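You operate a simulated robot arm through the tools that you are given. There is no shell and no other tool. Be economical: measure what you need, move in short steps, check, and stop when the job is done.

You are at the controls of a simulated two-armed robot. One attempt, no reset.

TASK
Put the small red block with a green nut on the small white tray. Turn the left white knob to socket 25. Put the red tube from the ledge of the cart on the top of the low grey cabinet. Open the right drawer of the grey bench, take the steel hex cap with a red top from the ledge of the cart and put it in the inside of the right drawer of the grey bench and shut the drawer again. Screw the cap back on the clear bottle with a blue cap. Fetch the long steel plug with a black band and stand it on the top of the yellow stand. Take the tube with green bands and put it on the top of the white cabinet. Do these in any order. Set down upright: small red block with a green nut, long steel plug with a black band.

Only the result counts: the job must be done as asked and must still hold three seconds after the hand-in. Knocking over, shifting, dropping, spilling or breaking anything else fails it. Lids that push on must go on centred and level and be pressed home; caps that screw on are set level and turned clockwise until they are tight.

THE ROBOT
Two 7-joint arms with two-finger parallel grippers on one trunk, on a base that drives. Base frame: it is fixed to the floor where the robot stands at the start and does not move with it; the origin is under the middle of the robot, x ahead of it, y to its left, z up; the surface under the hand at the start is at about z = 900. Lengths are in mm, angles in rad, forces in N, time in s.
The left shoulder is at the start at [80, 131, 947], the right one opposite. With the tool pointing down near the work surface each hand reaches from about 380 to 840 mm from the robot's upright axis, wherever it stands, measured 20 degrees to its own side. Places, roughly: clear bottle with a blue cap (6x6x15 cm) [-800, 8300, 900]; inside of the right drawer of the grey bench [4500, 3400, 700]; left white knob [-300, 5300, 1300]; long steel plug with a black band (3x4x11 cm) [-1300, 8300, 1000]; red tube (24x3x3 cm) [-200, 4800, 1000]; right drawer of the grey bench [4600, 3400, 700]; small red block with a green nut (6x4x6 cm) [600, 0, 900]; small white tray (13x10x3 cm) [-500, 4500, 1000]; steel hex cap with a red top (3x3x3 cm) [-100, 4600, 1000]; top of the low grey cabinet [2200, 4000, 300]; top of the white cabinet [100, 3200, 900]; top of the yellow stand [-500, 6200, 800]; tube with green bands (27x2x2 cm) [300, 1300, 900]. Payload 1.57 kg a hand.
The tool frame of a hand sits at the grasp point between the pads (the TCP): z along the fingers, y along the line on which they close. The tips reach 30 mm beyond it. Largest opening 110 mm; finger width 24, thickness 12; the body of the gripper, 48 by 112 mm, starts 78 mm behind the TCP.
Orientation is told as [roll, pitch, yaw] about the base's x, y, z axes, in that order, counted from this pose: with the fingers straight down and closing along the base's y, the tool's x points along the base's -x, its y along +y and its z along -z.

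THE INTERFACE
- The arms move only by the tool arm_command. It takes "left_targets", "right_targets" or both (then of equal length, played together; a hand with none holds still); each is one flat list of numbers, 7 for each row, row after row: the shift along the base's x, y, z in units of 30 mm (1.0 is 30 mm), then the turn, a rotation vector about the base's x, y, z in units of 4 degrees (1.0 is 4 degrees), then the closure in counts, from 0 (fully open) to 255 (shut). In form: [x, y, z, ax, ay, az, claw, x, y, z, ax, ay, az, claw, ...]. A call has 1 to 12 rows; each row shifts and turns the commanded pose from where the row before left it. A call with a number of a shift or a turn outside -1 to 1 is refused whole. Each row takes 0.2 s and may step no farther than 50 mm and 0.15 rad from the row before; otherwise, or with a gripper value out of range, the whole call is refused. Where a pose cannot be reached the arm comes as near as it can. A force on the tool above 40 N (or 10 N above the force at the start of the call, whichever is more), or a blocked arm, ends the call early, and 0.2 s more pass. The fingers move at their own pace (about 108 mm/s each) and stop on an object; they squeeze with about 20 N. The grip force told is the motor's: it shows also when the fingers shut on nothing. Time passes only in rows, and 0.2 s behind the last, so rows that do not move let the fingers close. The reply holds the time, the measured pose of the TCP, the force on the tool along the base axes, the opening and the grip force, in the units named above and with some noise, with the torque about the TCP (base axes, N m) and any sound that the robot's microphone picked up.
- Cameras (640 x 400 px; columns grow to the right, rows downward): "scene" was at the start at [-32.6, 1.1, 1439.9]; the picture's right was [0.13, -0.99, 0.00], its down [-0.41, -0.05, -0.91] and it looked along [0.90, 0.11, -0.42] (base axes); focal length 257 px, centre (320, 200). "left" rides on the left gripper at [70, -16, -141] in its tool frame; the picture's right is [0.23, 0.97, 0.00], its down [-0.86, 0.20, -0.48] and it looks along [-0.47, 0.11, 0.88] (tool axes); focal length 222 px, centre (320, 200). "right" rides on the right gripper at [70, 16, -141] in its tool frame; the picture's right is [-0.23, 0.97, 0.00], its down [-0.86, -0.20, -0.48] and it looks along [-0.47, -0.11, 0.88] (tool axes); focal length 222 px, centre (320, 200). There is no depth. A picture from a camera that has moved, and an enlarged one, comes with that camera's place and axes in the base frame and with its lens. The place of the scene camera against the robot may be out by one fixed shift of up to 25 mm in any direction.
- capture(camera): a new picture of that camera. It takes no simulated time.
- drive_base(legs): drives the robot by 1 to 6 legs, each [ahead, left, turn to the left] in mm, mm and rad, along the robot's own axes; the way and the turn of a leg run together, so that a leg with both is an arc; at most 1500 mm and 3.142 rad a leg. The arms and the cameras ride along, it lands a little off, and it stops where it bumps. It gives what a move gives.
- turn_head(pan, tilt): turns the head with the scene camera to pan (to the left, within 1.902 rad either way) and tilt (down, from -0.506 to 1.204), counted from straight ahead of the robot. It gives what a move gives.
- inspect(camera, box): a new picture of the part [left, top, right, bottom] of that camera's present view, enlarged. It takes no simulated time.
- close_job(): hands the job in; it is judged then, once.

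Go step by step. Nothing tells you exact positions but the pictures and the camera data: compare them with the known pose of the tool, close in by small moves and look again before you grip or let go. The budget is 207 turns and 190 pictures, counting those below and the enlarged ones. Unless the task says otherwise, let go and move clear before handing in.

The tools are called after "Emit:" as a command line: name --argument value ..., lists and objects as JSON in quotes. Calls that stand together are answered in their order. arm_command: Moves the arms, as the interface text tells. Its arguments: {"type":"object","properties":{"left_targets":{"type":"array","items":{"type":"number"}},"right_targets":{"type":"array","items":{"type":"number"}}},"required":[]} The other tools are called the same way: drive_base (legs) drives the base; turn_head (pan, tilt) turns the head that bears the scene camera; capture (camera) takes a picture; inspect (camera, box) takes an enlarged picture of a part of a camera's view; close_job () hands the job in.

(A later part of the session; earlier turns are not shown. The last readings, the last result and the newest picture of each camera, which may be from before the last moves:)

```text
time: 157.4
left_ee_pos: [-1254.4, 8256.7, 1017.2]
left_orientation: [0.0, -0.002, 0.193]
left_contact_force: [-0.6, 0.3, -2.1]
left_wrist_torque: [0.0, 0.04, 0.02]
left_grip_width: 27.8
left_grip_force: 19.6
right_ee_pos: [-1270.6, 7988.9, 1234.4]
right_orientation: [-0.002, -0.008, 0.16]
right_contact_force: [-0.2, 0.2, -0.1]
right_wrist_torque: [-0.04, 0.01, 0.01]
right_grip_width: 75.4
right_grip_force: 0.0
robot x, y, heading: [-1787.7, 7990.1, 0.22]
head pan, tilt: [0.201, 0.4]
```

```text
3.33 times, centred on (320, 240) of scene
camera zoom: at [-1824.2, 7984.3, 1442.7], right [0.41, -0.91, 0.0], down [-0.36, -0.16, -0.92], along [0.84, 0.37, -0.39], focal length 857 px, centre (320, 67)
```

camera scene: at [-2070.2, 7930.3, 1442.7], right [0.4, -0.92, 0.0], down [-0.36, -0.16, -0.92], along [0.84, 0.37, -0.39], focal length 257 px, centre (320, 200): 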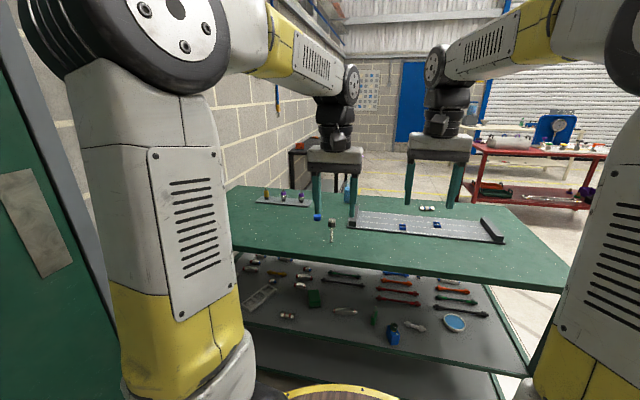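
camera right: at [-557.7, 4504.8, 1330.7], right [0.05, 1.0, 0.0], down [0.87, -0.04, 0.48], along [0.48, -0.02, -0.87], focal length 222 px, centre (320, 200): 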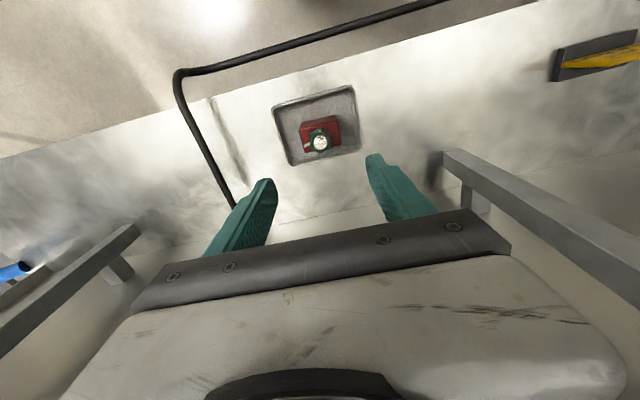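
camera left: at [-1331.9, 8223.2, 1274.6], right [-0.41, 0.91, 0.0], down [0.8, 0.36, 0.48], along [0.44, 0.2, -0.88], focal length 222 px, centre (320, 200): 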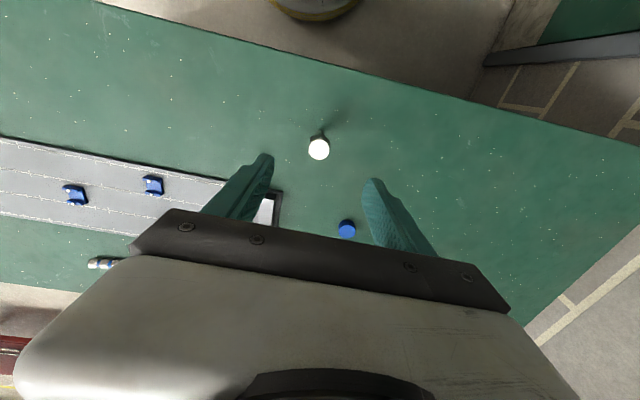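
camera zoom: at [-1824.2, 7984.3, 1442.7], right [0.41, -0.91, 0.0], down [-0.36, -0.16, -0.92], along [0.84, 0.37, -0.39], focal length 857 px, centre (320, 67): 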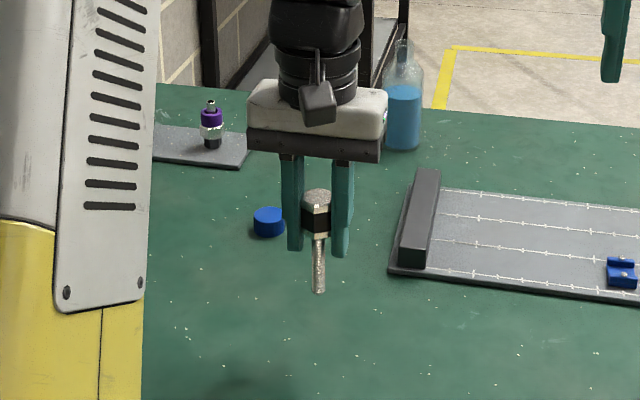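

Plug is held upright. I'll raise and retract the left hand, then shift the base left so the right hand can fetch the blue cap at about [-1103, 8387].

Emit:
arm_command --left_targets '[0, 0, 1, 0, 0, 0, 255, 0, 0, 1, 0, 0, 0, 255, -0.8, 0.1, 1, 0, 0, 0, 255, -0.8, 0.1, 1, 0, 0, 0, 255, -0.8, 0.1, 1, 0, 0, 0, 255, -0.8, 0.1, 1, 0, 0, 0, 255, -0.8, 0.1, 0.5, 0, 0, 0, 255, -0.8, 0.1, 0, 0, 0, 0, 255]'

Emit:
drive_base --legs '[[0, 250, 0], [110, 0, 0]]'

Emit:
turn_head --pan 0.0 --tilt 0.5

Emit:
capture --camera "scene"

Emit:
capture --camera "right"

```text
time: 159.2
left_ee_pos: [-1400.3, 8274.5, 1214.5]
left_orientation: [0.0, -0.003, 0.193]
left_contact_force: [0.3, 0.0, -1.9]
left_wrist_torque: [-0.03, 0.04, 0.01]
left_grip_width: 27.7
left_grip_force: 20.4
right_ee_pos: [-1271.3, 7988.3, 1233.2]
right_orientation: [-0.003, -0.008, 0.159]
right_contact_force: [-0.3, 0.3, 0.9]
right_wrist_torque: [-0.01, 0.03, -0.03]
right_grip_width: 75.6
right_grip_force: 0.0
robot x, y, heading: [-1784.4, 7986.3, 0.225]
head pan, tilt: [0.201, 0.4]
```

```text
time: 161.8
left_ee_pos: [-1348.3, 8542.5, 1212.6]
left_orientation: [0.0, -0.003, 0.193]
left_contact_force: [0.5, 0.6, -1.9]
left_wrist_torque: [0.02, -0.05, -0.03]
left_grip_width: 27.7
left_grip_force: 19.8
right_ee_pos: [-1218.6, 8258.2, 1234.2]
right_orientation: [-0.001, -0.008, 0.162]
right_contact_force: [-0.1, 1.0, 0.6]
right_wrist_torque: [-0.02, -0.01, -0.02]
right_grip_width: 75.4
right_grip_force: 0.1
robot x, y, heading: [-1735.0, 8256.2, 0.22]
head pan, tilt: [0.201, 0.4]
```

```text
time: 162.5
left_ee_pos: [-1347.9, 8543.2, 1213.2]
left_orientation: [0.001, -0.003, 0.195]
left_contact_force: [0.2, 0.2, -1.4]
left_wrist_torque: [0.02, 0.0, -0.03]
left_grip_width: 27.8
left_grip_force: 19.7
right_ee_pos: [-1219.3, 8256.9, 1233.8]
right_orientation: [-0.001, -0.008, 0.162]
right_contact_force: [-0.4, -0.2, 0.0]
right_wrist_torque: [0.01, -0.03, 0.03]
right_grip_width: 75.4
right_grip_force: 0.1
robot x, y, heading: [-1735.9, 8255.9, 0.223]
head pan, tilt: [0.0, 0.499]
```

```text
128 pictures are left
camera scene: at [-1767.9, 8234.4, 1433.6], right [0.22, -0.98, 0.0], down [-0.47, -0.1, -0.88], along [0.86, 0.19, -0.48], focal length 257 px, centre (320, 200)
```

scene: 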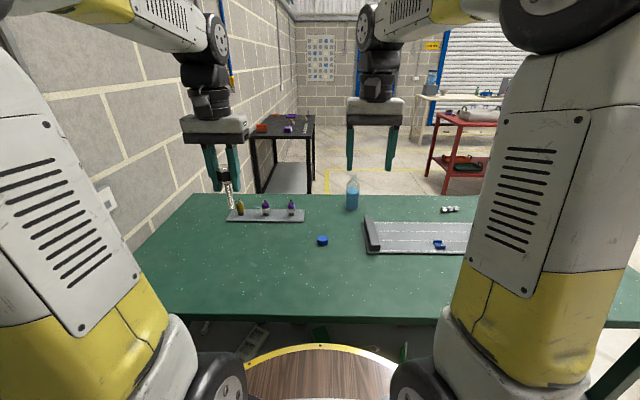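

```text
127 pictures are left
camera right: at [-1291.6, 8263.0, 1375.7], right [0.07, 1.0, 0.0], down [0.87, -0.06, 0.48], along [0.48, -0.03, -0.87], focal length 222 px, centre (320, 200)
```

right: 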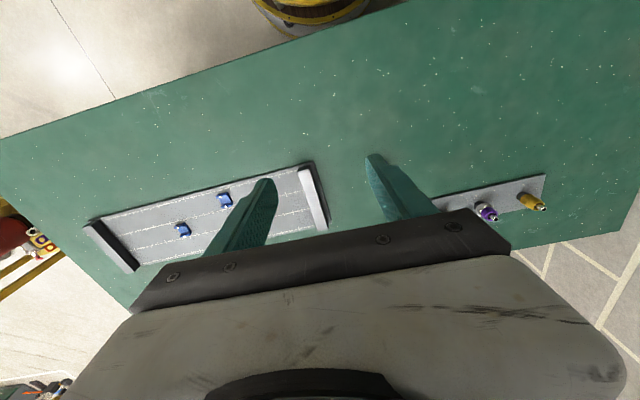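

Cap at about [-1097, 8385]. Moving the right hand over it.

Emit:
arm_command --right_targets '[0.8, 0.85, -0.7, 0, 0.1, 0, 80, 0.8, 0.85, -0.7, 0, 0, 0, 80, 0.8, 0.85, -0.7, 0, 0, 0, 80, 0.8, 0.85, -0.7, 0, 0, 0, 80, 0.8, 0.85, -0.7, 0, 0, 0, 80]'

Emit:
capture --camera "right"

```text
time: 163.7
left_ee_pos: [-1348.9, 8542.3, 1213.3]
left_orientation: [0.0, -0.005, 0.193]
left_contact_force: [-0.1, -0.3, -2.2]
left_wrist_torque: [0.03, -0.03, -0.01]
left_grip_width: 27.7
left_grip_force: 19.6
right_ee_pos: [-1098.3, 8386.0, 1130.1]
right_orientation: [0.001, 0.0, 0.159]
right_contact_force: [-0.5, -0.2, 0.5]
right_wrist_torque: [-0.01, -0.02, 0.02]
right_grip_width: 75.7
right_grip_force: 0.1
robot x, y, heading: [-1737.3, 8257.7, 0.222]
head pan, tilt: [0.0, 0.499]
```

```text
126 pictures are left
camera right: at [-1170.8, 8392.1, 1270.6], right [0.07, 1.0, 0.0], down [0.88, -0.06, 0.48], along [0.48, -0.03, -0.88], focal length 222 px, centre (320, 200)
```

right: 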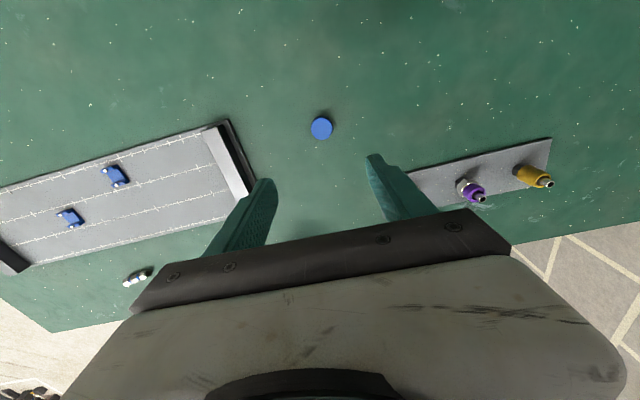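

Cap is right below at [-1100, 8388]. Descending to z≈960 and checking.

Emit:
arm_command --right_targets '[-0.06, 0.08, -0.95, 0, 0, 0, 80, 0, 0, -0.95, 0, 0, 0, 80, 0, 0, -0.95, 0, 0, 0, 80, 0, 0, -0.95, 0, 0, 0, 80, 0, 0, -0.95, 0, 0, 0, 80, 0, 0, -0.9, 0, 0, 0, 80]'

Emit:
capture --camera "right"

Emit:
inspect --camera "scene" --box '[260, 160, 420, 280]'

```text
time: 165.1
left_ee_pos: [-1347.7, 8542.6, 1213.3]
left_orientation: [-0.001, -0.005, 0.194]
left_contact_force: [0.1, 0.0, -0.9]
left_wrist_torque: [0.0, 0.01, -0.01]
left_grip_width: 27.8
left_grip_force: 19.7
right_ee_pos: [-1101.4, 8386.6, 959.2]
right_orientation: [-0.001, 0.001, 0.161]
right_contact_force: [0.2, -0.3, 0.3]
right_wrist_torque: [0.02, -0.03, -0.03]
right_grip_width: 75.5
right_grip_force: 0.1
robot x, y, heading: [-1733.4, 8257.1, 0.22]
head pan, tilt: [0.0, 0.499]
```

```text
125 pictures are left
camera right: at [-1173.5, 8393.3, 1101.2], right [0.07, 1.0, 0.0], down [0.88, -0.06, 0.48], along [0.48, -0.03, -0.88], focal length 222 px, centre (320, 200)
```

right: 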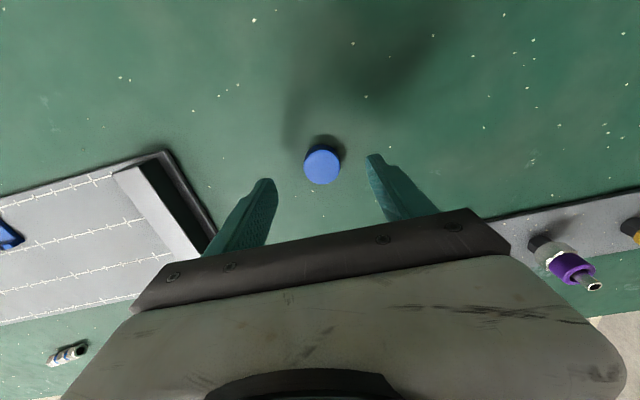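

```text
3.33 times, centred on (340, 220) of scene
camera zoom: at [-1768.0, 8234.3, 1433.5], right [0.22, -0.98, 0.0], down [-0.47, -0.1, -0.88], along [0.86, 0.19, -0.48], focal length 857 px, centre (253, 133)
```

zoom: 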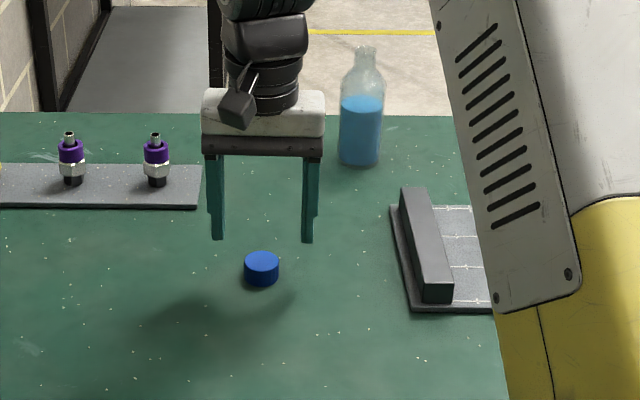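

Cap top at z≈902, table ≈880. Lower to TCP 919 and close on the cap.

Emit:
arm_command --right_targets '[0, 0.12, -0.9, 0, 0, 0, 80, 0, 0, -0.45, 0, 0, 0, 80, 0, 0, 0, 0, 0, 0, 160, 0, 0, 0, 0, 0, 0, 255, 0, 0, 0, 0, 0, 0, 255, 0, 0, 0, 0, 0, 0, 255]'

Emit:
inspect --camera "right" --box '[240, 120, 400, 240]'

Emit:
inspect --camera "scene" --box '[260, 160, 420, 280]'

```text
time: 166.5
left_ee_pos: [-1347.2, 8543.2, 1213.9]
left_orientation: [-0.001, -0.004, 0.194]
left_contact_force: [0.2, -0.8, -1.5]
left_wrist_torque: [0.01, 0.02, 0.01]
left_grip_width: 27.7
left_grip_force: 19.9
right_ee_pos: [-1100.4, 8391.6, 918.9]
right_orientation: [-0.003, -0.001, 0.161]
right_contact_force: [1.1, 0.0, 0.6]
right_wrist_torque: [-0.03, -0.04, 0.01]
right_grip_width: 33.3
right_grip_force: 20.0
robot x, y, heading: [-1736.5, 8256.4, 0.22]
head pan, tilt: [0.0, 0.499]
```

```text
3.33 times, centred on (320, 180) of right
camera zoom: at [-1172.9, 8397.1, 1060.1], right [0.07, 1.0, 0.0], down [0.88, -0.06, 0.48], along [0.48, -0.03, -0.88], focal length 740 px, centre (320, 267)
```

zoom: 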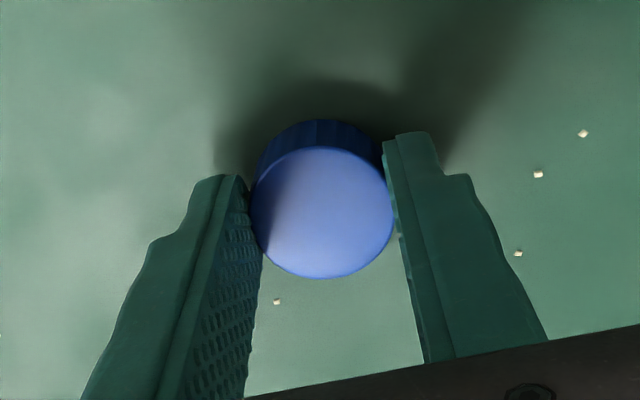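

```text
3.33 times, centred on (340, 220) of scene
camera zoom: at [-1767.9, 8234.4, 1433.5], right [0.22, -0.98, 0.0], down [-0.47, -0.1, -0.88], along [0.86, 0.19, -0.48], focal length 857 px, centre (253, 133)
```

zoom: 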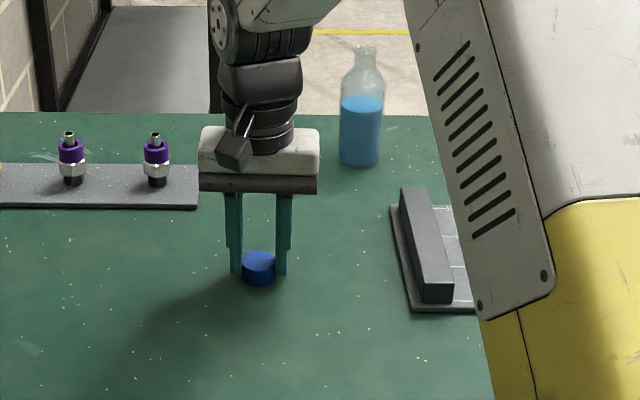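

Cap gripped and centred. Lift, retract, and drive back south toward the yellow stand.

Emit:
arm_command --right_targets '[0, 0, 0.5, 0, 0, 0, 255, 0, 0, 1, 0, 0, 0, 255, 0, 0, 1, 0, 0, 0, 255, 0, 0, 1, 0, 0, 0, 255, 0, 0, 1, 0, 0, 0, 255, 0, 0, 1, 0, 0, 0, 255, 0, 0, 1, 0, 0, 0, 255, 0, 0, 1, 0, 0, 0, 255, -0.9, -0.6, 1, 0, 0, 0, 255, -0.9, -0.6, 1, 0, 0, 0, 255, -0.9, -0.6, 0, 0, 0, 0, 255, -0.9, -0.6, 0, 0, 0, 0, 255]'

Emit:
drive_base --legs '[[-300, 0, 0], [0, -1450, 0]]'

Emit:
turn_head --pan -0.5 --tilt 0.3

Emit:
capture --camera "scene"

```text
time: 169.1
left_ee_pos: [-1347.4, 8542.9, 1213.3]
left_orientation: [0.002, -0.001, 0.195]
left_contact_force: [0.5, -0.7, -1.7]
left_wrist_torque: [-0.03, 0.0, -0.01]
left_grip_width: 27.8
left_grip_force: 20.4
right_ee_pos: [-1205.0, 8318.7, 1205.2]
right_orientation: [-0.001, 0.0, 0.161]
right_contact_force: [0.0, 1.2, 0.5]
right_wrist_torque: [-0.01, 0.01, 0.0]
right_grip_width: 33.0
right_grip_force: 19.9
robot x, y, heading: [-1738.3, 8255.1, 0.22]
head pan, tilt: [0.0, 0.499]
```

```text
time: 178.0
left_ee_pos: [-1329.2, 7051.8, 1213.5]
left_orientation: [0.001, -0.004, 0.185]
left_contact_force: [-0.1, 0.8, -1.1]
left_wrist_torque: [-0.03, 0.03, 0.04]
left_grip_width: 27.8
left_grip_force: 20.2
right_ee_pos: [-1188.7, 6826.9, 1204.7]
right_orientation: [0.0, 0.0, 0.152]
right_contact_force: [0.2, 0.2, -0.2]
right_wrist_torque: [0.02, 0.0, 0.02]
right_grip_width: 33.1
right_grip_force: 19.6
robot x, y, heading: [-1723.3, 6765.3, 0.209]
head pan, tilt: [0.0, 0.499]
```

```text
time: 178.9
left_ee_pos: [-1329.0, 7051.3, 1212.9]
left_orientation: [0.002, -0.003, 0.186]
left_contact_force: [-0.8, -0.3, -1.5]
left_wrist_torque: [0.02, 0.01, 0.02]
left_grip_width: 27.6
left_grip_force: 19.7
right_ee_pos: [-1187.7, 6826.1, 1204.2]
right_orientation: [-0.002, 0.0, 0.154]
right_contact_force: [1.0, -0.7, -0.3]
right_wrist_torque: [0.0, 0.01, 0.03]
right_grip_width: 33.0
right_grip_force: 20.7
robot x, y, heading: [-1723.4, 6771.3, 0.209]
head pan, tilt: [-0.499, 0.3]
```

```text
121 pictures are left
camera scene: at [-1751.0, 6701.9, 1451.9], right [-0.28, -0.96, 0.0], down [-0.28, 0.08, -0.96], along [0.92, -0.27, -0.3], focal length 257 px, centre (320, 200)
```

scene: 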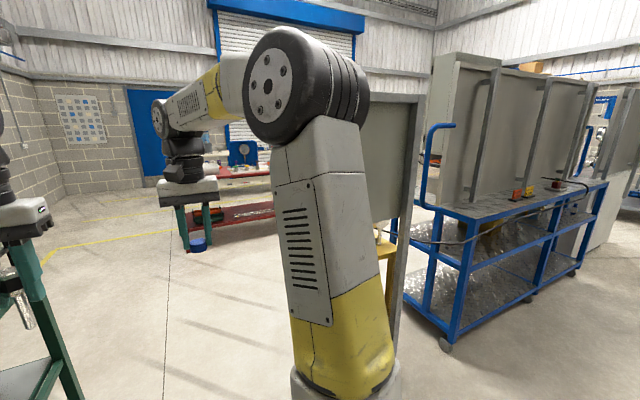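

The yellow stand opens to the east, behind its panel. I'll drive through the gap north of it and look back from the east.

Emit:
drive_base --legs '[[1450, 40, 0], [450, 0, 0]]'

Emit:
turn_head --pan -1.7 --tilt 0.35

Emit:
capture --camera "scene"

```text
time: 188.4
left_ee_pos: [510.3, 7508.2, 1212.7]
left_orientation: [0.001, -0.003, 0.2]
left_contact_force: [0.6, -0.8, -2.7]
left_wrist_torque: [0.0, -0.01, 0.0]
left_grip_width: 27.7
left_grip_force: 20.4
right_ee_pos: [655.3, 7285.8, 1205.9]
right_orientation: [-0.002, -0.001, 0.171]
right_contact_force: [0.1, -0.2, 0.4]
right_wrist_torque: [0.02, 0.01, 0.0]
right_grip_width: 33.2
right_grip_force: 20.2
robot x, y, heading: [124.2, 7216.6, 0.227]
head pan, tilt: [-0.499, 0.3]
```

```text
time: 189.8
left_ee_pos: [510.6, 7509.4, 1213.2]
left_orientation: [-0.002, -0.001, 0.202]
left_contact_force: [0.2, 0.7, -1.2]
left_wrist_torque: [0.0, -0.03, -0.01]
left_grip_width: 27.9
left_grip_force: 19.8
right_ee_pos: [654.7, 7285.4, 1203.7]
right_orientation: [-0.001, 0.001, 0.17]
right_contact_force: [0.0, -0.3, -1.2]
right_wrist_torque: [-0.01, 0.0, 0.04]
right_grip_width: 33.2
right_grip_force: 19.4
robot x, y, heading: [124.6, 7217.9, 0.226]
head pan, tilt: [-1.7, 0.351]
```

```text
120 pictures are left
camera scene: at [12.7, 7084.3, 1447.2], right [-1.0, -0.1, 0.0], down [-0.03, 0.34, -0.94], along [0.09, -0.93, -0.34], focal length 257 px, centre (320, 200)
```

scene: 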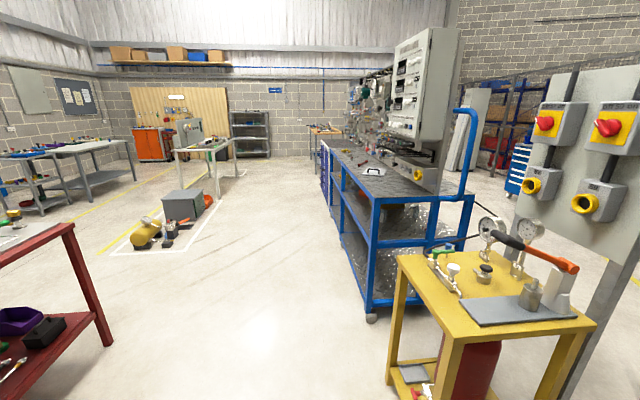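

I see the yellow stand from the northeast: its top spans about [-356,6469]–[-245,6049]–[-795,6376]. Zooming on the top.

Emit:
inspect --camera "scene" --box '[380, 210, 620, 360]'

Emit:
inspect --camera "scene" --box '[330, 20, 480, 200]'

```text
2.67 times, centred on (500, 285) of scene
camera zoom: at [12.7, 7084.3, 1447.2], right [-1.0, -0.1, 0.0], down [-0.03, 0.34, -0.94], along [0.09, -0.93, -0.34], focal length 686 px, centre (-160, -27)
```

zoom: 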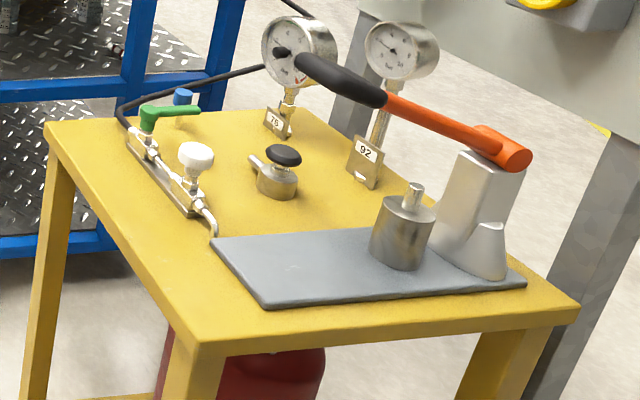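

```text
2.22 times, centred on (405, 110) of scene
camera zoom: at [12.7, 7084.3, 1447.2], right [-1.0, -0.1, 0.0], down [-0.03, 0.34, -0.94], along [0.09, -0.93, -0.34], focal length 571 px, centre (131, 400)
```

zoom: 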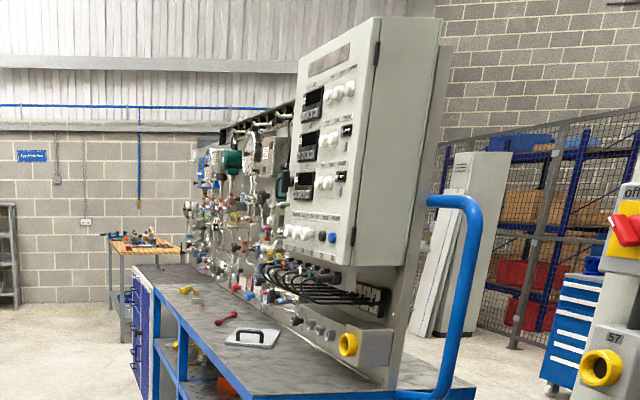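

There's a free strip on the stand's top at the northeast corner, between the east edge and the grey pump plate. I'll turn to face west and position the base east of it.

Emit:
drive_base --legs '[[0, 0, 3.14], [60, 538, 0]]'

Emit:
turn_head --pan 0.2 --tilt 0.6

Emit:
capture --camera "scene"

Emit:
capture --camera "left"

```text
time: 200.4
left_ee_pos: [-161.3, 6383.6, 1214.2]
left_orientation: [-0.001, -0.003, -2.891]
left_contact_force: [0.1, 1.0, -1.4]
left_wrist_torque: [0.02, 0.0, 0.02]
left_grip_width: 27.9
left_grip_force: 19.4
right_ee_pos: [-317.4, 6599.5, 1205.4]
right_orientation: [-0.002, -0.002, -2.924]
right_contact_force: [-0.6, 0.2, -0.8]
right_wrist_torque: [0.01, -0.02, 0.02]
right_grip_width: 32.9
right_grip_force: 20.0
robot x, y, heading: [208.1, 6694.8, -2.861]
head pan, tilt: [-1.7, 0.351]
```

```text
time: 202.2
left_ee_pos: [-161.3, 6384.6, 1213.4]
left_orientation: [-0.001, -0.003, -2.892]
left_contact_force: [0.1, -0.2, -1.9]
left_wrist_torque: [-0.02, 0.01, -0.01]
left_grip_width: 27.8
left_grip_force: 20.4
right_ee_pos: [-315.0, 6600.5, 1204.8]
right_orientation: [-0.002, -0.001, -2.923]
right_contact_force: [0.6, -0.6, -0.2]
right_wrist_torque: [-0.02, -0.01, -0.03]
right_grip_width: 33.0
right_grip_force: 19.8
robot x, y, heading: [211.7, 6693.2, -2.87]
head pan, tilt: [0.201, 0.6]
```

```text
117 pictures are left
camera scene: at [281.6, 6680.0, 1424.4], right [-0.46, 0.89, 0.0], down [0.5, 0.26, -0.83], along [-0.73, -0.38, -0.57], focal length 257 px, centre (320, 200)
```

scene: 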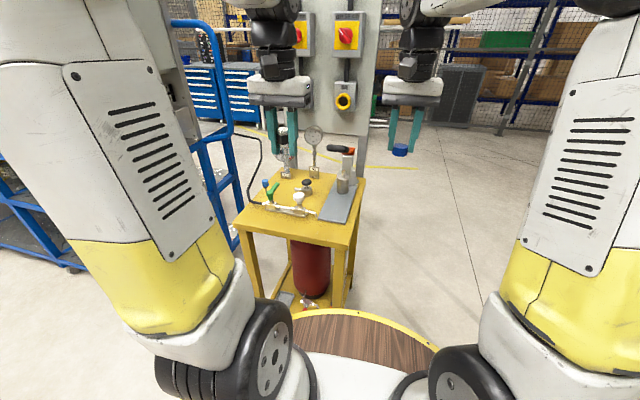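

```text
116 pictures are left
camera left: at [-96.9, 6418.2, 1355.3], right [0.46, -0.89, 0.0], down [-0.78, -0.4, 0.48], along [-0.43, -0.22, -0.88], focal length 222 px, centre (320, 200)
```

left: 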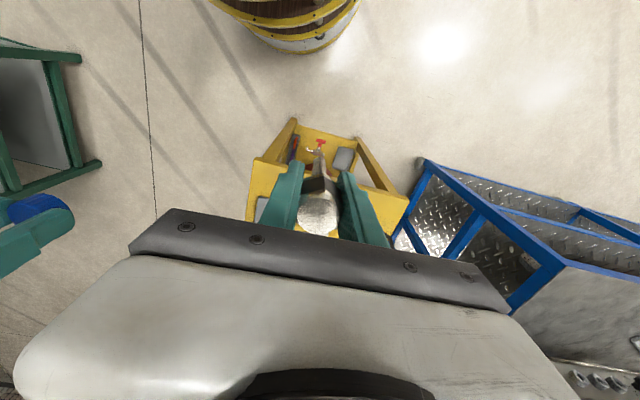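

Moving the plug above the free strip near the stand's northeast corner ([-369, 6371]) and viewing again.

Emit:
arm_command --left_targets '[-1, -0.07, 0, 0, 0, 0, 255, -1, -0.07, 0, 0, 0, 0, 255, -1, -0.07, -0.5, 0, 0, 0, 255, -1, -0.07, -1, 0, 0, 0, 255, -1, -0.07, -1, 0, 0, 0, 255, -1, -0.07, -1, 0, 0, 0, 255, -0.9, -0.05, -0.9, 0, 0, 0, 255]'

Emit:
capture --camera "left"

Emit:
inspect --camera "scene" --box '[220, 120, 400, 270]'

```text
time: 203.8
left_ee_pos: [-368.8, 6368.9, 1083.0]
left_orientation: [0.001, -0.003, -2.892]
left_contact_force: [0.1, -0.3, -1.9]
left_wrist_torque: [-0.03, 0.02, -0.01]
left_grip_width: 27.8
left_grip_force: 19.3
right_ee_pos: [-316.4, 6599.4, 1205.3]
right_orientation: [-0.003, 0.001, -2.924]
right_contact_force: [0.4, -0.6, 0.3]
right_wrist_torque: [0.0, 0.06, 0.01]
right_grip_width: 33.3
right_grip_force: 20.4
robot x, y, heading: [212.8, 6691.7, -2.865]
head pan, tilt: [0.201, 0.6]
```

```text
115 pictures are left
camera left: at [-303.4, 6403.5, 1225.1], right [0.46, -0.89, 0.0], down [-0.78, -0.4, 0.48], along [-0.43, -0.22, -0.88], focal length 222 px, centre (320, 200)
```

left: 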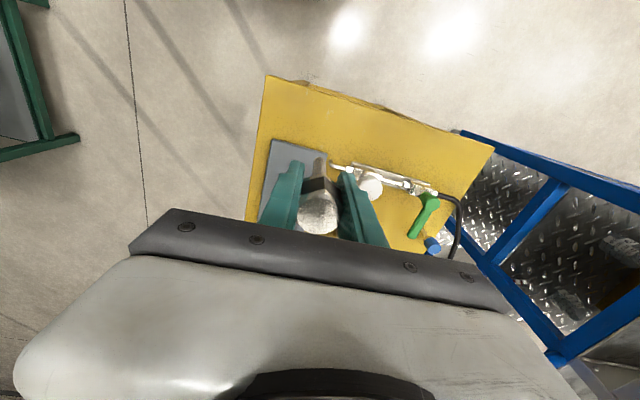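

```text
2.67 times, centred on (310, 195) of scene
camera zoom: at [281.9, 6680.0, 1424.4], right [-0.46, 0.89, 0.0], down [0.5, 0.26, -0.83], along [-0.73, -0.38, -0.56], focal length 686 px, centre (347, 213)
```

zoom: 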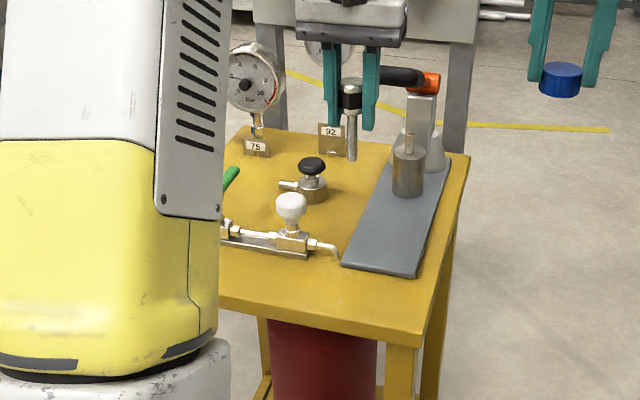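

The stand top is at z≈789, the free strip's middle at [-371, 6385]. Lowering to ~35 mm above it.

Emit:
arm_command --left_targets '[-0.05, 0.5, -1, 0, 0, 0, 255, 0, 0, -1, 0, 0, 0, 255, 0, 0, -1, 0, 0, 0, 255, 0, 0, -1, 0, 0, 0, 255, 0, 0, -1, 0, 0, 0, 255, 0, 0, -0.8, 0, 0, 0, 255]'

Emit:
capture --camera "left"

Emit:
inspect --camera "scene" --box '[260, 140, 400, 270]'

```text
time: 205.2
left_ee_pos: [-370.2, 6385.5, 906.0]
left_orientation: [0.001, -0.003, -2.892]
left_contact_force: [-0.2, 0.8, -1.3]
left_wrist_torque: [0.02, 0.01, 0.0]
left_grip_width: 27.8
left_grip_force: 19.9
right_ee_pos: [-315.2, 6599.4, 1203.9]
right_orientation: [-0.003, 0.0, -2.924]
right_contact_force: [0.5, -0.2, 0.5]
right_wrist_torque: [0.0, 0.01, -0.03]
right_grip_width: 33.1
right_grip_force: 20.0
robot x, y, heading: [210.9, 6693.3, -2.865]
head pan, tilt: [0.201, 0.6]
```

```text
113 pictures are left
camera left: at [-305.7, 6420.3, 1047.6], right [0.46, -0.89, 0.0], down [-0.78, -0.4, 0.48], along [-0.43, -0.22, -0.88], focal length 222 px, centre (320, 200)
```

left: 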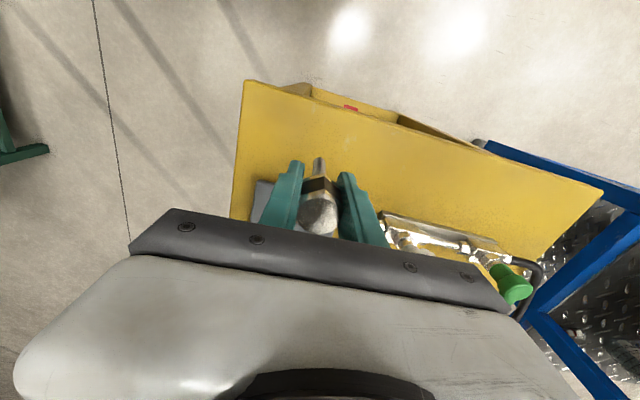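

```text
3.08 times, centred on (330, 205) of scene
camera zoom: at [281.6, 6680.0, 1424.4], right [-0.46, 0.89, 0.0], down [0.5, 0.26, -0.82], along [-0.73, -0.38, -0.57], focal length 791 px, centre (289, 185)
```

zoom: 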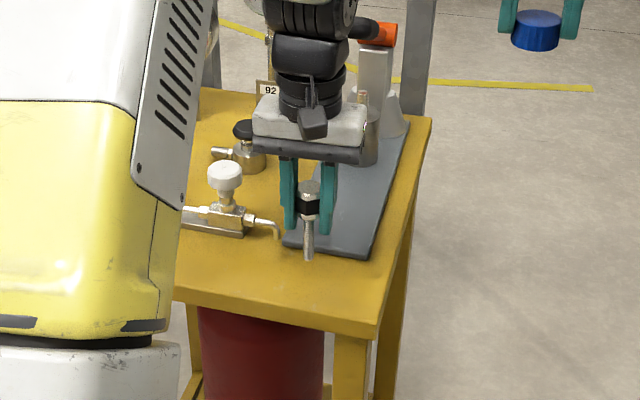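

Spot is clear. Lowering in small steps to touch.

Emit:
arm_command --left_targets '[0, 0, -0.4, 0, 0, 0, 255, 0, 0, -0.3, 0, 0, 0, 255, 0, 0, -0.2, 0, 0, 0, 255, 0, 0, -0.1, 0, 0, 0, 255, 0, 0, -0.1, 0, 0, 0, 255, 0, 0, -0.1, 0, 0, 0, 255, 0, 0, -0.1, 0, 0, 0, 255, 0, 0, -0.1, 0, 0, 0, 255]'

```text
time: 207.0
left_ee_pos: [-371.4, 6386.3, 865.7]
left_orientation: [0.0, -0.007, -2.892]
left_contact_force: [0.6, -0.7, 29.4]
left_wrist_torque: [-0.09, 0.02, 0.01]
left_grip_width: 27.7
left_grip_force: 20.3
right_ee_pos: [-315.0, 6599.7, 1204.9]
right_orientation: [-0.001, 0.001, -2.924]
right_contact_force: [0.0, 0.5, -0.1]
right_wrist_torque: [0.0, 0.02, 0.01]
right_grip_width: 33.3
right_grip_force: 19.9
robot x, y, heading: [208.6, 6693.5, -2.869]
head pan, tilt: [0.201, 0.6]
```

Contact at z≈866. Relieving slightly, opening, and checking before rising.

Emit:
arm_command --left_targets '[0, 0, 0.06, 0, 0.06, 0, 255, 0, 0, 0, 0, 0, 0, 255, 0, 0, 0, 0, 0, 0, 180, 0, 0, 0, 0, 0, 0, 140, 0, 0, 0, 0, 0, 0, 120]'

Emit:
inspect --camera "left" --box '[220, 100, 420, 250]'

Emit:
inspect --camera "scene" --box '[260, 140, 400, 270]'

```text
time: 208.2
left_ee_pos: [-369.8, 6386.0, 867.2]
left_orientation: [-0.002, -0.008, -2.894]
left_contact_force: [-0.1, -0.8, 0.1]
left_wrist_torque: [0.01, 0.01, 0.02]
left_grip_width: 58.2
left_grip_force: 0.0
right_ee_pos: [-315.5, 6600.7, 1203.2]
right_orientation: [0.0, -0.001, -2.924]
right_contact_force: [0.3, 0.3, -0.2]
right_wrist_torque: [-0.02, 0.01, 0.0]
right_grip_width: 32.9
right_grip_force: 20.5
robot x, y, heading: [208.7, 6693.7, -2.86]
head pan, tilt: [0.201, 0.6]
```

```text
2.67 times, centred on (320, 175) of left
camera zoom: at [-304.3, 6419.5, 1008.7], right [0.46, -0.89, 0.0], down [-0.78, -0.4, 0.48], along [-0.43, -0.22, -0.88], focal length 592 px, centre (320, 267)
```

zoom: 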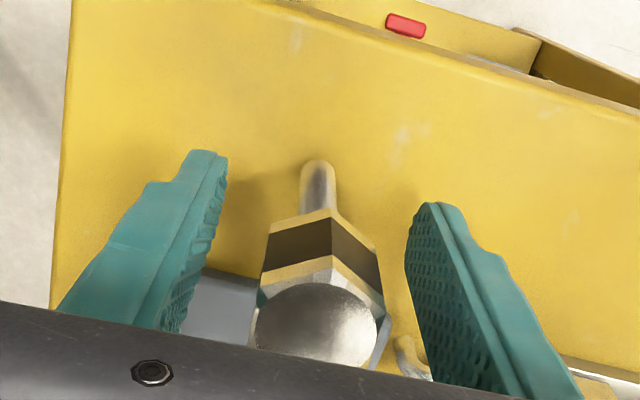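

```text
3.08 times, centred on (330, 205) of scene
camera zoom: at [281.6, 6680.0, 1424.4], right [-0.46, 0.89, 0.0], down [0.5, 0.26, -0.82], along [-0.73, -0.38, -0.57], focal length 791 px, centre (289, 185)
```

zoom: 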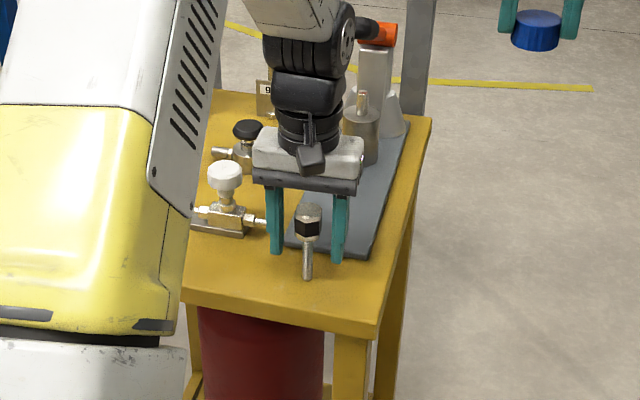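

The plug stands alone and upright. Rising straight up and retracting.

Emit:
arm_command --left_targets '[0, 0, 0.7, 0, 0, 0, 120, 0, 0, 1, 0, 0, 0, 120, 0, 0, 1, 0, 0, 0, 120, 0, 0, 1, 0, 0, 0, 120, 0, 0, 1, 0, 0, 0, 100, 0, 0, 1, 0, 0, 0, 80, 0, 0, 1, 0, 0, 0, 80, 0, 0, 1, 0, 0, 0, 80, 0, 0, 1, 0, 0, 0, 80, 0, 0, 1, 0, 0, 0, 80, 0, 0, 1, 0, 0, 0, 80, 0, 0, 1, 0, 0, 0, 80]'

Emit:
inspect --camera "scene" --box '[260, 140, 400, 270]'

```text
time: 210.8
left_ee_pos: [-369.7, 6386.3, 1217.2]
left_orientation: [0.0, -0.006, -2.892]
left_contact_force: [0.3, 0.7, -0.3]
left_wrist_torque: [-0.01, 0.0, -0.03]
left_grip_width: 75.4
left_grip_force: 0.1
right_ee_pos: [-316.1, 6600.0, 1205.8]
right_orientation: [-0.001, 0.002, -2.923]
right_contact_force: [1.2, 0.1, -1.9]
right_wrist_torque: [0.0, -0.03, -0.02]
right_grip_width: 33.0
right_grip_force: 20.3
robot x, y, heading: [211.7, 6690.8, -2.868]
head pan, tilt: [0.201, 0.6]
```

```text
3.08 times, centred on (330, 205) of scene
camera zoom: at [281.5, 6680.0, 1424.4], right [-0.46, 0.89, 0.0], down [0.5, 0.26, -0.82], along [-0.73, -0.38, -0.57], focal length 791 px, centre (289, 185)
```

zoom: 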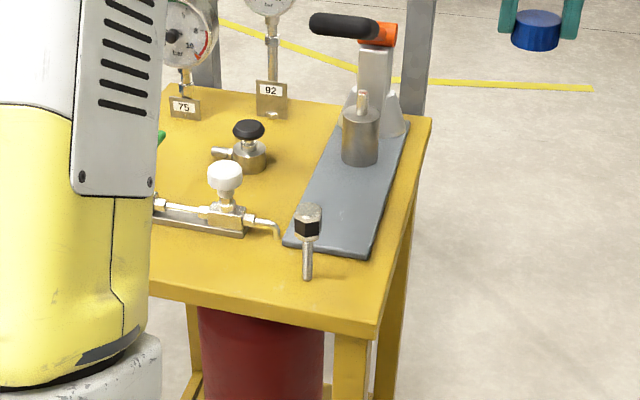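

Plug placed. Now strafing north along the table's east side to the bottle.

Emit:
drive_base --legs '[[-60, 0, 0], [0, -1450, 0], [0, -330, 0]]'

Emit:
turn_head --pan 0.0 --tilt 0.5

Emit:
capture --camera "scene"

Emit:
capture --camera "right"

```text
time: 220.4
left_ee_pos: [-811.7, 8101.1, 1216.8]
left_orientation: [-0.002, -0.006, -2.878]
left_contact_force: [-0.3, 0.7, 0.2]
left_wrist_torque: [-0.01, 0.01, 0.02]
left_grip_width: 75.8
left_grip_force: 0.1
right_ee_pos: [-760.0, 8316.0, 1204.1]
right_orientation: [-0.001, 0.001, -2.91]
right_contact_force: [-0.9, 0.4, -0.5]
right_wrist_torque: [-0.01, 0.02, -0.03]
right_grip_width: 32.6
right_grip_force: 19.9
robot x, y, heading: [-235.9, 8416.0, -2.849]
head pan, tilt: [0.201, 0.6]
```

```text
time: 221.1
left_ee_pos: [-809.9, 8101.3, 1217.7]
left_orientation: [-0.003, -0.007, -2.877]
left_contact_force: [1.0, -0.6, 0.2]
left_wrist_torque: [-0.02, 0.0, 0.01]
left_grip_width: 75.7
left_grip_force: 0.1
right_ee_pos: [-758.8, 8315.2, 1204.5]
right_orientation: [-0.001, 0.001, -2.909]
right_contact_force: [-0.5, 1.4, -0.3]
right_wrist_torque: [0.04, 0.03, -0.01]
right_grip_width: 33.1
right_grip_force: 19.9
robot x, y, heading: [-235.3, 8416.3, -2.851]
head pan, tilt: [0.0, 0.499]
```

```text
108 pictures are left
camera scene: at [-172.2, 8419.5, 1433.5], right [-0.29, 0.96, 0.0], down [0.46, 0.14, -0.88], along [-0.84, -0.25, -0.48], focal length 257 px, centre (320, 200)
```

scene: 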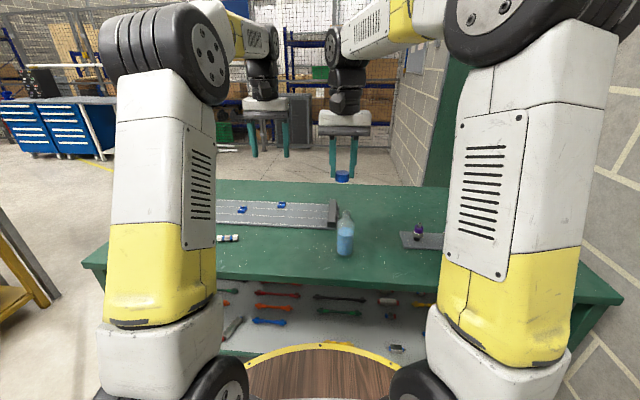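

```text
107 pictures are left
camera right: at [-688.5, 8317.0, 1346.9], right [0.0, -1.0, 0.0], down [-0.88, 0.0, 0.48], along [-0.48, 0.0, -0.88], focal length 222 px, centre (320, 200)
```

right: 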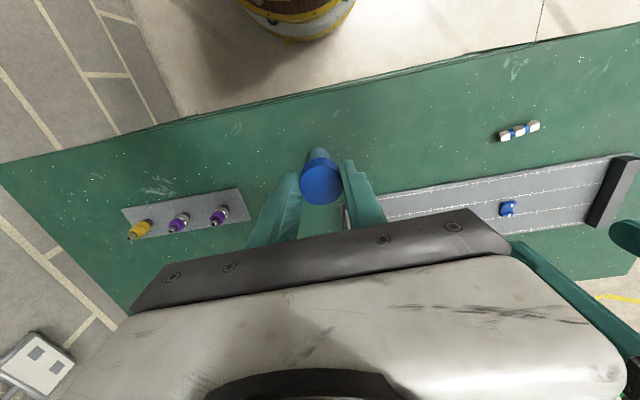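

The bottle is nearly under the right hand. I'll pull the right hand back a bit and view the bottle with both wrist cameras.

Emit:
arm_command --right_targets '[1, 0.3, 0, 0, 0, 0, 255, 1, 0.3, 0, 0, 0, 0, 255, 1, 0.3, 0, 0, 0, 0, 255]'

Emit:
capture --camera "right"

Emit:
capture --camera "left"

```text
time: 221.9
left_ee_pos: [-811.6, 8101.4, 1217.6]
left_orientation: [-0.001, -0.006, -2.878]
left_contact_force: [-0.2, -1.1, -0.7]
left_wrist_torque: [0.03, -0.03, 0.01]
left_grip_width: 75.4
left_grip_force: 0.0
right_ee_pos: [-669.8, 8344.0, 1203.3]
right_orientation: [-0.002, 0.0, -2.912]
right_contact_force: [-0.1, 0.2, -0.4]
right_wrist_torque: [0.01, -0.01, -0.01]
right_grip_width: 33.0
right_grip_force: 20.6
robot x, y, heading: [-234.2, 8416.7, -2.854]
head pan, tilt: [0.0, 0.499]
```

```text
106 pictures are left
camera right: at [-599.4, 8344.1, 1346.5], right [0.0, -1.0, 0.0], down [-0.88, 0.0, 0.48], along [-0.48, 0.0, -0.88], focal length 222 px, centre (320, 200)
```

right: 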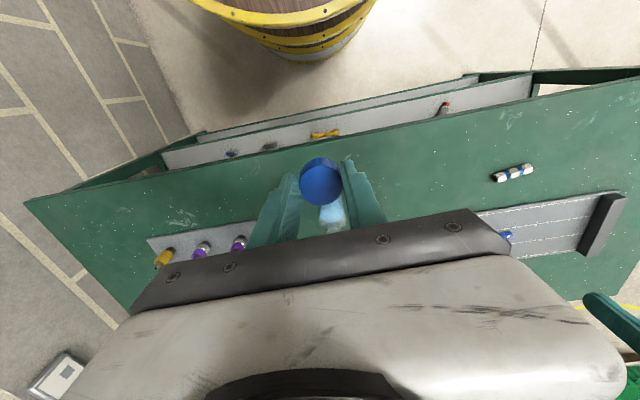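

```text
105 pictures are left
camera left: at [-746.7, 8136.5, 1359.5], right [0.47, -0.88, 0.0], down [-0.77, -0.41, 0.48], along [-0.43, -0.23, -0.87], focal length 222 px, centre (320, 200)
```

left: 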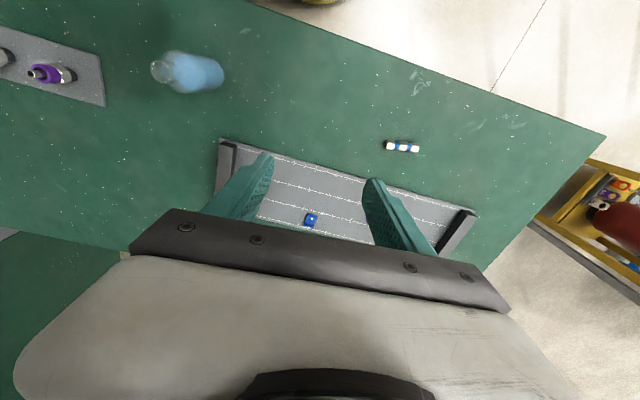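

I'll move the right hand back and bring the left camera over the bottle to locate its mouth exactly.

Emit:
arm_command --left_targets '[0, 0, 0, 0, 0, 0, 80, 0, 0, 0, 0, 0, 0, 80, 0, 1, 0, 0, 0, 0, 80, 0, 1, 0, 0, 0, 0, 80, 0, 1, 0, 0, 0, 0, 80, 0, 1, 0, 0, 0, 0, 80, 0, 1, 0, 0, 0, 0, 80, 0, 1, 0, 0, 0, 0, 80]' --right_targets '[1, 0.9, 0, 0, 0, 0, 255, 1, 0.9, 0, 0, 0, 0, 255, 0.5, 0.9, 0, 0, 0, 0, 255, 0, 0, 0, 0, 0, 0, 255, 0, 0, 0, 0, 0, 0, 255, 0, 0, 0, 0, 0, 0, 255, 0, 0, 0, 0, 0, 0, 255, 0, 0, 0, 0, 0, 0, 255]'

Emit:
capture --camera "left"

Emit:
inspect --camera "scene" --box '[280, 160, 440, 280]'

```text
time: 223.7
left_ee_pos: [-811.3, 8282.9, 1217.5]
left_orientation: [-0.002, -0.006, -2.879]
left_contact_force: [0.4, 0.3, 0.5]
left_wrist_torque: [0.0, 0.02, -0.04]
left_grip_width: 75.5
left_grip_force: 0.0
right_ee_pos: [-594.5, 8423.7, 1203.1]
right_orientation: [-0.002, 0.0, -2.909]
right_contact_force: [0.8, -0.7, -0.4]
right_wrist_torque: [-0.01, -0.01, 0.02]
right_grip_width: 33.1
right_grip_force: 19.2
robot x, y, heading: [-236.1, 8414.5, -2.849]
head pan, tilt: [0.0, 0.499]
```

```text
104 pictures are left
camera left: at [-746.9, 8317.3, 1360.3], right [0.47, -0.88, 0.0], down [-0.77, -0.41, 0.48], along [-0.43, -0.23, -0.87], focal length 222 px, centre (320, 200)
```

left: 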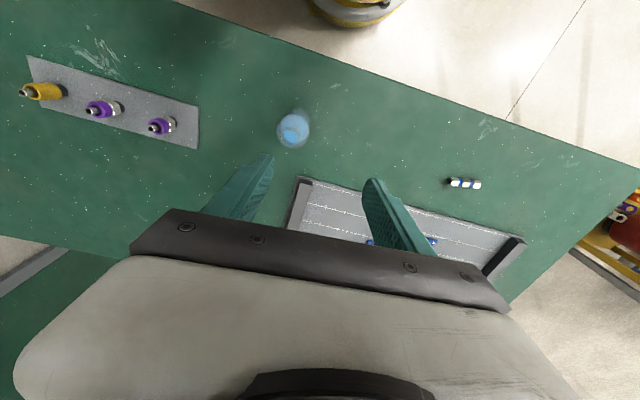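

```text
3.33 times, centred on (360, 220) of scene
camera zoom: at [-172.1, 8419.3, 1433.5], right [-0.29, 0.96, 0.0], down [0.46, 0.14, -0.88], along [-0.84, -0.25, -0.48], focal length 857 px, centre (187, 133)
```

zoom: 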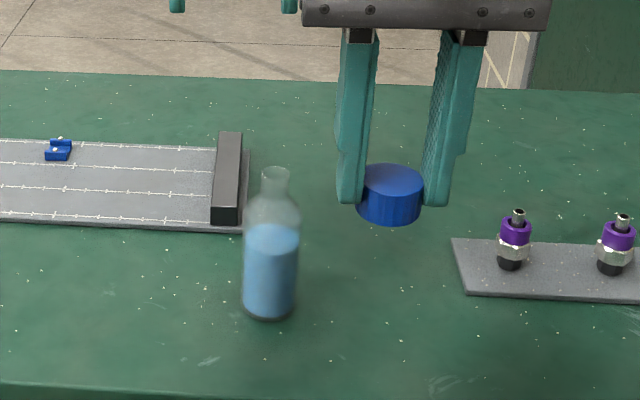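

Emit:
inspect --camera "left" --box '[250, 90, 346, 160]'

```text
5.71 times, centred on (298, 125) of left
camera zoom: at [-746.9, 8317.3, 1360.3], right [0.47, -0.88, 0.0], down [-0.77, -0.41, 0.48], along [-0.43, -0.23, -0.87], focal length 1269 px, centre (446, 629)
```

zoom: 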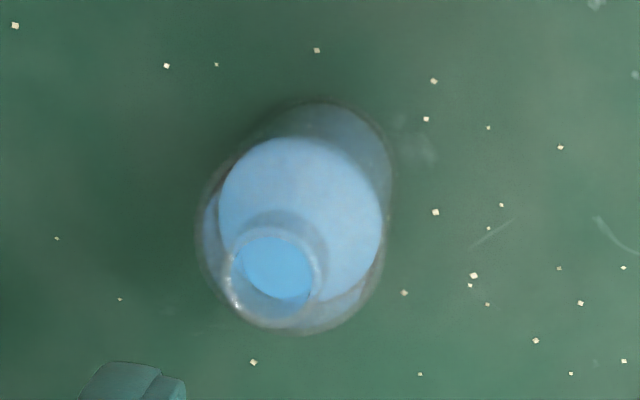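

The mouth is at [-834, 8318, 1031]. I'll clear the left hand, bring the cap above the mouth while pre-rotating the wrist counter-clockwise to gain screwing range.

Emit:
arm_command --left_targets '[0.3, -1, 0, 0, 0, 0, 80, 0.3, -1, 0, 0, 0, 0, 80, 0.3, -1, 0, 0, 0, 0, 80, 0.3, -1, 0, 0, 0, 0, 80, 0.3, -1, 0, 0, 0, 0, 80, 0.3, -1, 0, 0, 0, 0, 80, 0.3, -1, 0, 0, 0, 0, 80, 0.3, -1, 0, 0, 0, 0, 80]' --right_targets '[-1, -0.44, 0, 0, 0, 1, 255, -1, -0.44, 0, 0, 0, 1, 255, -1, -0.44, 0, 0, 0, 1, 255, -1, -0.44, 0, 0, 0, 1, 255, -1, -0.44, 0, 0, 0, 1, 255, -1, -0.44, 0, 0, 0, 1, 255, -1, -0.44, 0, 0, 0, 1, 255, -1, -0.44, 0, 0, 0, 1, 255]'

Emit:
arm_command --right_targets '[0, 0, 0, 0, 0, 1, 255, 0, 0, 0, 0, 0, 1, 255, 0, 0, 0, 0, 0, 1, 255, 0, 0, 0, 0, 0, 1, 255, 0, 0, 0, 0, 0, 1, 255, 0, 0, 0, 0, 0, 1, 255, 0, 0, 0, 0, 0, 1, 255, 0, 0, 0, 0, 0, 1, 255, 0, 0, 0, 0, 0, 1, 255, 0, 0, 0, 0, 0, 1, 255, 0, 0, 0, 0, 0, 1, 255, 0, 0, 0, 0, 0, 1, 255]'

Emit:
arm_command --right_targets '[0, 0, 0, 0, 0, 1, 255, 0, 0, 0, 0, 0, 1, 255, 0, 0, 0, 0, 0, 1, 255, 0, 0, 0, 0, 0, 1, 255, 0, 0, 0, 0, 0, 1, 255, 0, 0, 0, 0, 0, 1, 255, 0, 0, 0, 0, 0, 1, 255, 0, 0, 0, 0, 0, 1, 255, 0, 0, 0, 0, 0, 1, 255, 0, 0, 0, 0, 0, 1, 255, 0, 0, 0, 0, 0, 1, 255, 0, 0, 0, 0, 0, 1, 255]'

Emit:
capture --camera "scene"

```text
time: 225.5
left_ee_pos: [-737.7, 8042.3, 1218.4]
left_orientation: [-0.002, -0.006, -2.88]
left_contact_force: [1.1, 1.0, -0.2]
left_wrist_torque: [-0.06, 0.0, 0.01]
left_grip_width: 75.6
left_grip_force: 0.1
right_ee_pos: [-833.7, 8319.5, 1204.1]
right_orientation: [-0.001, 0.0, -2.351]
right_contact_force: [-0.2, 1.1, 0.3]
right_wrist_torque: [-0.01, 0.04, 0.0]
right_grip_width: 33.0
right_grip_force: 19.6
robot x, y, heading: [-232.9, 8419.8, -2.855]
head pan, tilt: [0.0, 0.499]
```

```text
time: 228.1
left_ee_pos: [-737.6, 8041.6, 1219.6]
left_orientation: [-0.004, -0.008, -2.878]
left_contact_force: [0.3, -0.5, 0.1]
left_wrist_torque: [0.02, -0.02, -0.01]
left_grip_width: 75.1
left_grip_force: 0.1
right_ee_pos: [-833.8, 8319.0, 1205.4]
right_orientation: [-0.001, -0.001, -1.513]
right_contact_force: [-0.2, -0.1, 0.4]
right_wrist_torque: [0.0, 0.03, -0.02]
right_grip_width: 33.3
right_grip_force: 20.0
robot x, y, heading: [-235.1, 8416.5, -2.852]
head pan, tilt: [0.0, 0.499]
```

```text
time: 230.7
left_ee_pos: [-737.3, 8041.6, 1218.5]
left_orientation: [-0.001, -0.007, -2.878]
left_contact_force: [-0.1, 0.1, -0.9]
left_wrist_torque: [-0.01, 0.02, 0.01]
left_grip_width: 75.2
left_grip_force: 0.2
right_ee_pos: [-834.9, 8319.7, 1205.3]
right_orientation: [0.001, 0.0, -0.675]
right_contact_force: [0.0, -0.5, -0.1]
right_wrist_torque: [-0.03, 0.0, 0.0]
right_grip_width: 33.0
right_grip_force: 20.1
robot x, y, heading: [-234.9, 8418.1, -2.853]
head pan, tilt: [0.0, 0.499]
```

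```text
101 pictures are left
camera scene: at [-172.2, 8419.5, 1433.5], right [-0.28, 0.96, 0.0], down [0.46, 0.14, -0.88], along [-0.84, -0.25, -0.48], focal length 257 px, centre (320, 200)
```

scene: 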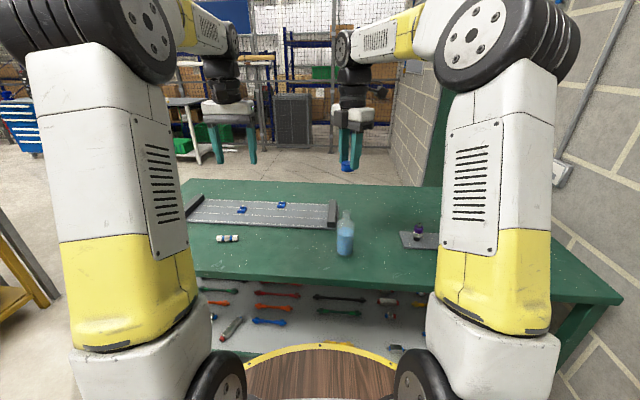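

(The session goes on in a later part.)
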